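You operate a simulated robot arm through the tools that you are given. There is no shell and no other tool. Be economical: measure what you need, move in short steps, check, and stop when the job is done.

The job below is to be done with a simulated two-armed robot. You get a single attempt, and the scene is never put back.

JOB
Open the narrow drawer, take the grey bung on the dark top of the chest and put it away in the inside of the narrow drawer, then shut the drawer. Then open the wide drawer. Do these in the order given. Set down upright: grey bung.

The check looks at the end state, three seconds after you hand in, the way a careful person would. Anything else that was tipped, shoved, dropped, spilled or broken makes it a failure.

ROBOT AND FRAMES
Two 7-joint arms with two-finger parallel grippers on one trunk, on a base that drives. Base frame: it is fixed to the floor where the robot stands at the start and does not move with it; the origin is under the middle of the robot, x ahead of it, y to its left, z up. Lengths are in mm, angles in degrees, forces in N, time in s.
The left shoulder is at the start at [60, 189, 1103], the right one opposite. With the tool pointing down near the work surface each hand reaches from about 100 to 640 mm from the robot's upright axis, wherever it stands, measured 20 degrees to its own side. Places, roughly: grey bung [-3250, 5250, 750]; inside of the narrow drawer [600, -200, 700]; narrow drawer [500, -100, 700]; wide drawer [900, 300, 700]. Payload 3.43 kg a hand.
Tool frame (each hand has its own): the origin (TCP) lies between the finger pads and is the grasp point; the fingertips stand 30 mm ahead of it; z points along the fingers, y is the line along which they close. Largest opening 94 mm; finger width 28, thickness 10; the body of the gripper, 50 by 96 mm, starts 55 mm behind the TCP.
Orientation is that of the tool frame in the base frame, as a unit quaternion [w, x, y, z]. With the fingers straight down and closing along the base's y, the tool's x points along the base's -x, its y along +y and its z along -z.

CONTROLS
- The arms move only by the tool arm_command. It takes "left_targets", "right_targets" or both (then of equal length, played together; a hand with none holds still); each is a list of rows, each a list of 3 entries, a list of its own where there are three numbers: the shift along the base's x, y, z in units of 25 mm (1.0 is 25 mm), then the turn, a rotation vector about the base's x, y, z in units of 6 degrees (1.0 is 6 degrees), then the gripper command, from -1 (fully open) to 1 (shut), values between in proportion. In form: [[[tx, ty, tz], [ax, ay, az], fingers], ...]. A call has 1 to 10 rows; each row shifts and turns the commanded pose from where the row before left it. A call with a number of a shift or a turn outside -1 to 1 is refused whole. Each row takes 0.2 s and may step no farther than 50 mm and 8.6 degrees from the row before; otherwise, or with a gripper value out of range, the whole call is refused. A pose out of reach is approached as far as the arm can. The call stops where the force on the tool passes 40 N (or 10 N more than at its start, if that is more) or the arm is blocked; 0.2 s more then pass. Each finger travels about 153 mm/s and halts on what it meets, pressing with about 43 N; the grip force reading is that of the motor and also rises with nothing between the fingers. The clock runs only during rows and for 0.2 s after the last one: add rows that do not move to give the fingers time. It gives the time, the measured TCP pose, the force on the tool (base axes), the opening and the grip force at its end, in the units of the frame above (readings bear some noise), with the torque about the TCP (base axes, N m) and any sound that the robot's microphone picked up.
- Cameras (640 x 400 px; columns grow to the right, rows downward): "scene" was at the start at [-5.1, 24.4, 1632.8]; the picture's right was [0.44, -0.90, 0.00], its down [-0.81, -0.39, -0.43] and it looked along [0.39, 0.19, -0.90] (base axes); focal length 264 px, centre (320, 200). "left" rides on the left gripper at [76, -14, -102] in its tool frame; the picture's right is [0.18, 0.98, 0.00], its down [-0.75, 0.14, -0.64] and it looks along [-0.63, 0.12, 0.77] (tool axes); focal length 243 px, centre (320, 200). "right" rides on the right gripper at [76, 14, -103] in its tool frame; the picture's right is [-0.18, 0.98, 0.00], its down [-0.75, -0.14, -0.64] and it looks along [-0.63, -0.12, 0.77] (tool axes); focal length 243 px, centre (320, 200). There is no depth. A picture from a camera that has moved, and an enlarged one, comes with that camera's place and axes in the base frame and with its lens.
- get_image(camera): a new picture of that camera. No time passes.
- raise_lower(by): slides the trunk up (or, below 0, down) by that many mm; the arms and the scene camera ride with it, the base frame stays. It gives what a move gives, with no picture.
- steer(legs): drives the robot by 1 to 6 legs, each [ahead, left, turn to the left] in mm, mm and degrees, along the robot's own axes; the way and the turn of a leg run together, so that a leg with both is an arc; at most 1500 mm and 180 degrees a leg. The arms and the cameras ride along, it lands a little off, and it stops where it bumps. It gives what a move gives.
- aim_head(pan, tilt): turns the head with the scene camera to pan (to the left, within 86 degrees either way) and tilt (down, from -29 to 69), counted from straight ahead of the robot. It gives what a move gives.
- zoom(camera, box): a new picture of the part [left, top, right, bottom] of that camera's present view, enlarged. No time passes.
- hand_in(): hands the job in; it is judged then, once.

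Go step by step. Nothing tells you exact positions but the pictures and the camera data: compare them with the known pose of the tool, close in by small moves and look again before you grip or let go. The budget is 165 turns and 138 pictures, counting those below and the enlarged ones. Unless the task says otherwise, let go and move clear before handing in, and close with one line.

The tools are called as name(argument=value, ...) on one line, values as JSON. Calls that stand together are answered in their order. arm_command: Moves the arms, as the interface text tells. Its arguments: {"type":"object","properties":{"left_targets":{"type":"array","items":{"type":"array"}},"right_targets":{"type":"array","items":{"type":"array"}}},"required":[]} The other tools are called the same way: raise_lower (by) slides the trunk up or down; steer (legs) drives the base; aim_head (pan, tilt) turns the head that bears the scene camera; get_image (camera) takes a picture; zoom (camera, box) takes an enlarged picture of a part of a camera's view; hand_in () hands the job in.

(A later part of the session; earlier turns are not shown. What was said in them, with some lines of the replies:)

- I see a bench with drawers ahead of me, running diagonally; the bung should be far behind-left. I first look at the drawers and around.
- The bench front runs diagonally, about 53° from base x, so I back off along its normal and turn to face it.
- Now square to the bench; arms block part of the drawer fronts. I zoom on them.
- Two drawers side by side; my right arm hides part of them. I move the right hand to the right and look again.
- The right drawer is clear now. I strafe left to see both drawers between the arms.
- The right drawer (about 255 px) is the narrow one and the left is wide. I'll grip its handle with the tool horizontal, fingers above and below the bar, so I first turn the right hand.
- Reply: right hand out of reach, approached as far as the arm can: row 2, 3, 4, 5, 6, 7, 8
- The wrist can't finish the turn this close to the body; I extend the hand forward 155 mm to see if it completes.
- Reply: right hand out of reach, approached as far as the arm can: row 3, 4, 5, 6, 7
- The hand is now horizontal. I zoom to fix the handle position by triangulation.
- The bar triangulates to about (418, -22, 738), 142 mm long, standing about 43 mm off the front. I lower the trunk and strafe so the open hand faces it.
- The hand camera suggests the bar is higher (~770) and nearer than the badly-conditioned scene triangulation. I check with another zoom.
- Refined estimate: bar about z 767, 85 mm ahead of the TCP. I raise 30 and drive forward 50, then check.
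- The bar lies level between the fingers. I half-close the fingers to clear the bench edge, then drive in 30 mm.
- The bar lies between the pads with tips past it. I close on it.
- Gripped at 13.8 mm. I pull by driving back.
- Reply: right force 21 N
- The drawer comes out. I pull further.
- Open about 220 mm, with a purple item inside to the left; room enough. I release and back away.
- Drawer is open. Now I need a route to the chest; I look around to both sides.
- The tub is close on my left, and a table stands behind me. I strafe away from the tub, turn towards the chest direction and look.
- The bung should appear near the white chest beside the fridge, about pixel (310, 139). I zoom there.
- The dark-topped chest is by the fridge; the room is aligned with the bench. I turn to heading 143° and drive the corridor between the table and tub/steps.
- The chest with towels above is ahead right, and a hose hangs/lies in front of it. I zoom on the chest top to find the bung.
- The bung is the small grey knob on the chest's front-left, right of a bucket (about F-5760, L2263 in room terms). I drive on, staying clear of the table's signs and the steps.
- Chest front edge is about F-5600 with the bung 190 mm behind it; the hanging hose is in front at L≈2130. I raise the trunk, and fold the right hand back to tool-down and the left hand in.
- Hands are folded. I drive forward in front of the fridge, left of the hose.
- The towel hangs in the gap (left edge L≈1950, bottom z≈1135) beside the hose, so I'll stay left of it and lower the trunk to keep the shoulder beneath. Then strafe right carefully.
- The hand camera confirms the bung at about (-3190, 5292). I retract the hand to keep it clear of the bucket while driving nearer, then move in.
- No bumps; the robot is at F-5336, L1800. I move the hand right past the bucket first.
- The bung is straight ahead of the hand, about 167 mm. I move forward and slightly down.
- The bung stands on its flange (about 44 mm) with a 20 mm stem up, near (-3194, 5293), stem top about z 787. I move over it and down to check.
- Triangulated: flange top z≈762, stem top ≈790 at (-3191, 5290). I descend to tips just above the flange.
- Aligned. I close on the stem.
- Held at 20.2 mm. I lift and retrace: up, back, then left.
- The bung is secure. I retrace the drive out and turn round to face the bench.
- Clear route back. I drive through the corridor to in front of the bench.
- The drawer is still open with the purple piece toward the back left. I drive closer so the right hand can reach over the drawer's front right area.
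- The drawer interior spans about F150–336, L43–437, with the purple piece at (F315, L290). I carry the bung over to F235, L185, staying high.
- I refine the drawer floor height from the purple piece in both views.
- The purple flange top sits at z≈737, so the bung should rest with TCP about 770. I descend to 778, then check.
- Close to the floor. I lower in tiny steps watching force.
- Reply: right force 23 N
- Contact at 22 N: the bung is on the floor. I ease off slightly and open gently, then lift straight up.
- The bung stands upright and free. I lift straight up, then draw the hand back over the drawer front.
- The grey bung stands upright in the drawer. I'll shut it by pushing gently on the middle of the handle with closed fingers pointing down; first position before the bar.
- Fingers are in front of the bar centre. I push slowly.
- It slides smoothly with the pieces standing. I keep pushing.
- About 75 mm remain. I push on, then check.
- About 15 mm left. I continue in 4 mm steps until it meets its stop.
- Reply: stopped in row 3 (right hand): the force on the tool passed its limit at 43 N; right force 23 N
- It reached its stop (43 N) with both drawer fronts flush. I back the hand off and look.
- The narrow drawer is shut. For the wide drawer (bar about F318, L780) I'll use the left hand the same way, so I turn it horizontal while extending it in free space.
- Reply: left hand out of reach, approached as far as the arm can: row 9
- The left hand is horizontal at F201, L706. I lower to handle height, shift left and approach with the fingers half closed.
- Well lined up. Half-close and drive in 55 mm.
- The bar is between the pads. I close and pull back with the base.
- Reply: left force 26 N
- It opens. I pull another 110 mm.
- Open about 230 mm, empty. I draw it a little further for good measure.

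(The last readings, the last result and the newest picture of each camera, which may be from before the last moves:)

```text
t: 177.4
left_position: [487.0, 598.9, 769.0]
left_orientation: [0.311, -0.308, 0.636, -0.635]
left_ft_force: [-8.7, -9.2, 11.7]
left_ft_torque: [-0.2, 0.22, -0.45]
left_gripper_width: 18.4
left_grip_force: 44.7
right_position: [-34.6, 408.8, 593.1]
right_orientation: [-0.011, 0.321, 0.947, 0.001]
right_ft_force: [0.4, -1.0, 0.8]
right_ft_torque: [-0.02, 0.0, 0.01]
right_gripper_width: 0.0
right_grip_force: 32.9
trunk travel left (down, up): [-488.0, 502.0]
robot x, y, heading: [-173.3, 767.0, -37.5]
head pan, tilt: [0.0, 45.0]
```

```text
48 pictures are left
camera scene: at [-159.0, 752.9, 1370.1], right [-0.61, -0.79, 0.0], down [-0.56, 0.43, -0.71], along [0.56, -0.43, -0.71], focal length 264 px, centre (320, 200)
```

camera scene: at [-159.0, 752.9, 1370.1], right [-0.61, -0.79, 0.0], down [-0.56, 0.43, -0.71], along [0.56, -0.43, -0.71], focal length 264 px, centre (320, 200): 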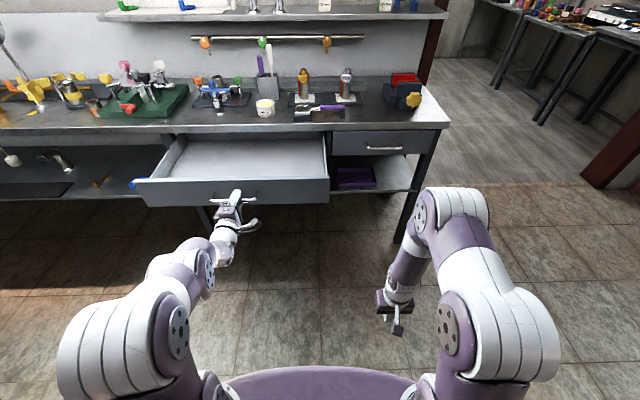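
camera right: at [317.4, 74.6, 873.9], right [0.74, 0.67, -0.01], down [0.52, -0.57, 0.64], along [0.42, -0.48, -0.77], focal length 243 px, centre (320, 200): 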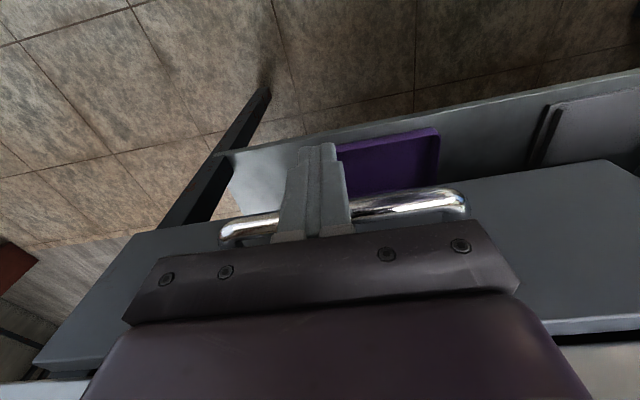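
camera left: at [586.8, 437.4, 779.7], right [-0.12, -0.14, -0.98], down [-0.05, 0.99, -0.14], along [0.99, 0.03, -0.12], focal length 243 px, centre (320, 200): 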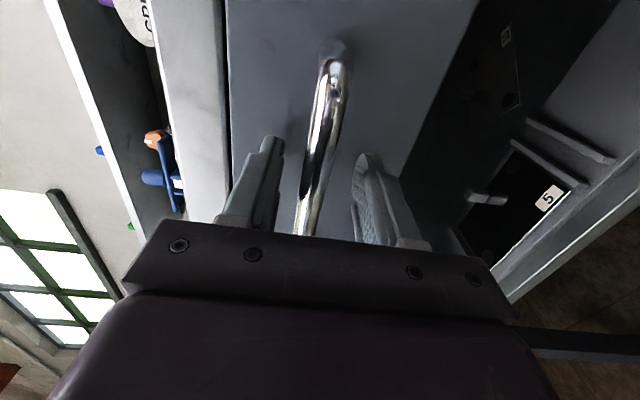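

Wide drawer well open. I release and back away about 150 mm.

arm_command(left_targets=[[[0, 0, 0], [0, 0, 0], 0.3], [[0, 0, 0], [0, 0, 0], -0.2], [[0, 0, 0], [0, 0, 0], -0.2], [[0, 0, 0], [0, 0, 0], -0.2]])

steer(legs=[[-130, 0, 0]])

get_image(camera="scene")

zoom(camera="scene", box=[120, 80, 460, 292])

```text
t: 178.4
left_position: [488.4, 600.2, 767.9]
left_orientation: [0.31, -0.308, 0.637, -0.635]
left_ft_force: [-0.6, -0.3, 0.5]
left_ft_torque: [-0.03, -0.02, -0.01]
left_gripper_width: 56.2
left_grip_force: 0.1
right_position: [-33.3, 407.7, 593.4]
right_orientation: [-0.013, 0.321, 0.947, 0.001]
right_ft_force: [0.1, 0.2, -0.7]
right_ft_torque: [0.02, -0.02, 0.04]
right_gripper_width: 0.0
right_grip_force: 33.1
trunk travel left (down, up): [-488.0, 502.0]
robot x, y, heading: [-172.9, 769.7, -37.8]
head pan, tilt: [0.0, 45.0]
```

```text
t: 179.7
left_position: [381.9, 682.3, 768.9]
left_orientation: [0.311, -0.309, 0.636, -0.635]
left_ft_force: [-0.3, -0.2, 0.4]
left_ft_torque: [-0.04, 0.01, -0.02]
left_gripper_width: 56.6
left_grip_force: 0.0
right_position: [-138.0, 489.7, 594.0]
right_orientation: [-0.012, 0.321, 0.947, 0.002]
right_ft_force: [0.0, -0.3, 0.8]
right_ft_torque: [0.01, 0.0, 0.01]
right_gripper_width: 0.0
right_grip_force: 33.5
trunk travel left (down, up): [-488.0, 502.0]
robot x, y, heading: [-275.8, 849.8, -37.6]
head pan, tilt: [0.0, 45.0]
```

```text
47 pictures are left
camera scene: at [-261.4, 834.6, 1370.1], right [-0.61, -0.79, 0.0], down [-0.56, 0.43, -0.71], along [0.56, -0.43, -0.71], focal length 264 px, centre (320, 200)
```

scene: 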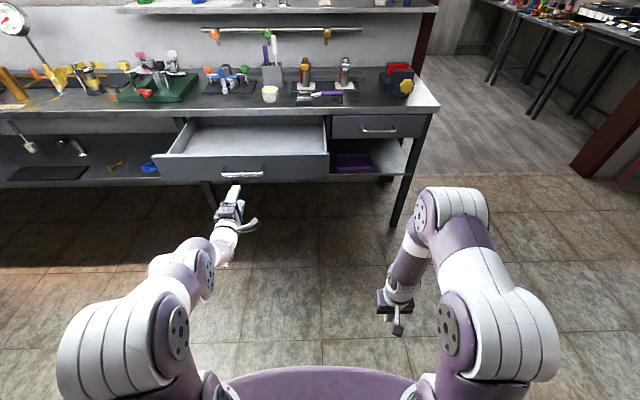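

```text
1.88 times, centred on (290, 186) of scene
camera zoom: at [-261.4, 834.6, 1370.1], right [-0.61, -0.79, 0.0], down [-0.56, 0.43, -0.71], along [0.56, -0.43, -0.71], focal length 496 px, centre (376, 226)
```

zoom: 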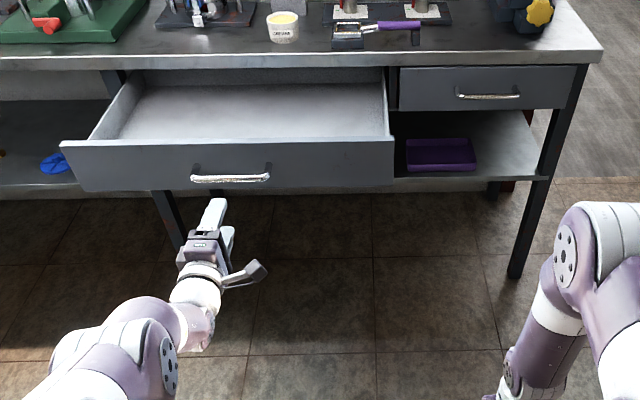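

The narrow drawer is shut with the bung inside, the wide drawer stands open, and both hands are clear, so I hand in.

hand_in()

```text
The job is handed in.
```

I put the grey bung upright in the narrow drawer, shut that drawer, then opened the wide drawer about 280 mm. I couldn't see the bung once the drawer was shut, but it was upright in my last clear view, and the drawer slid in smoothly to its stop. I saw nothing else knocked or moved.
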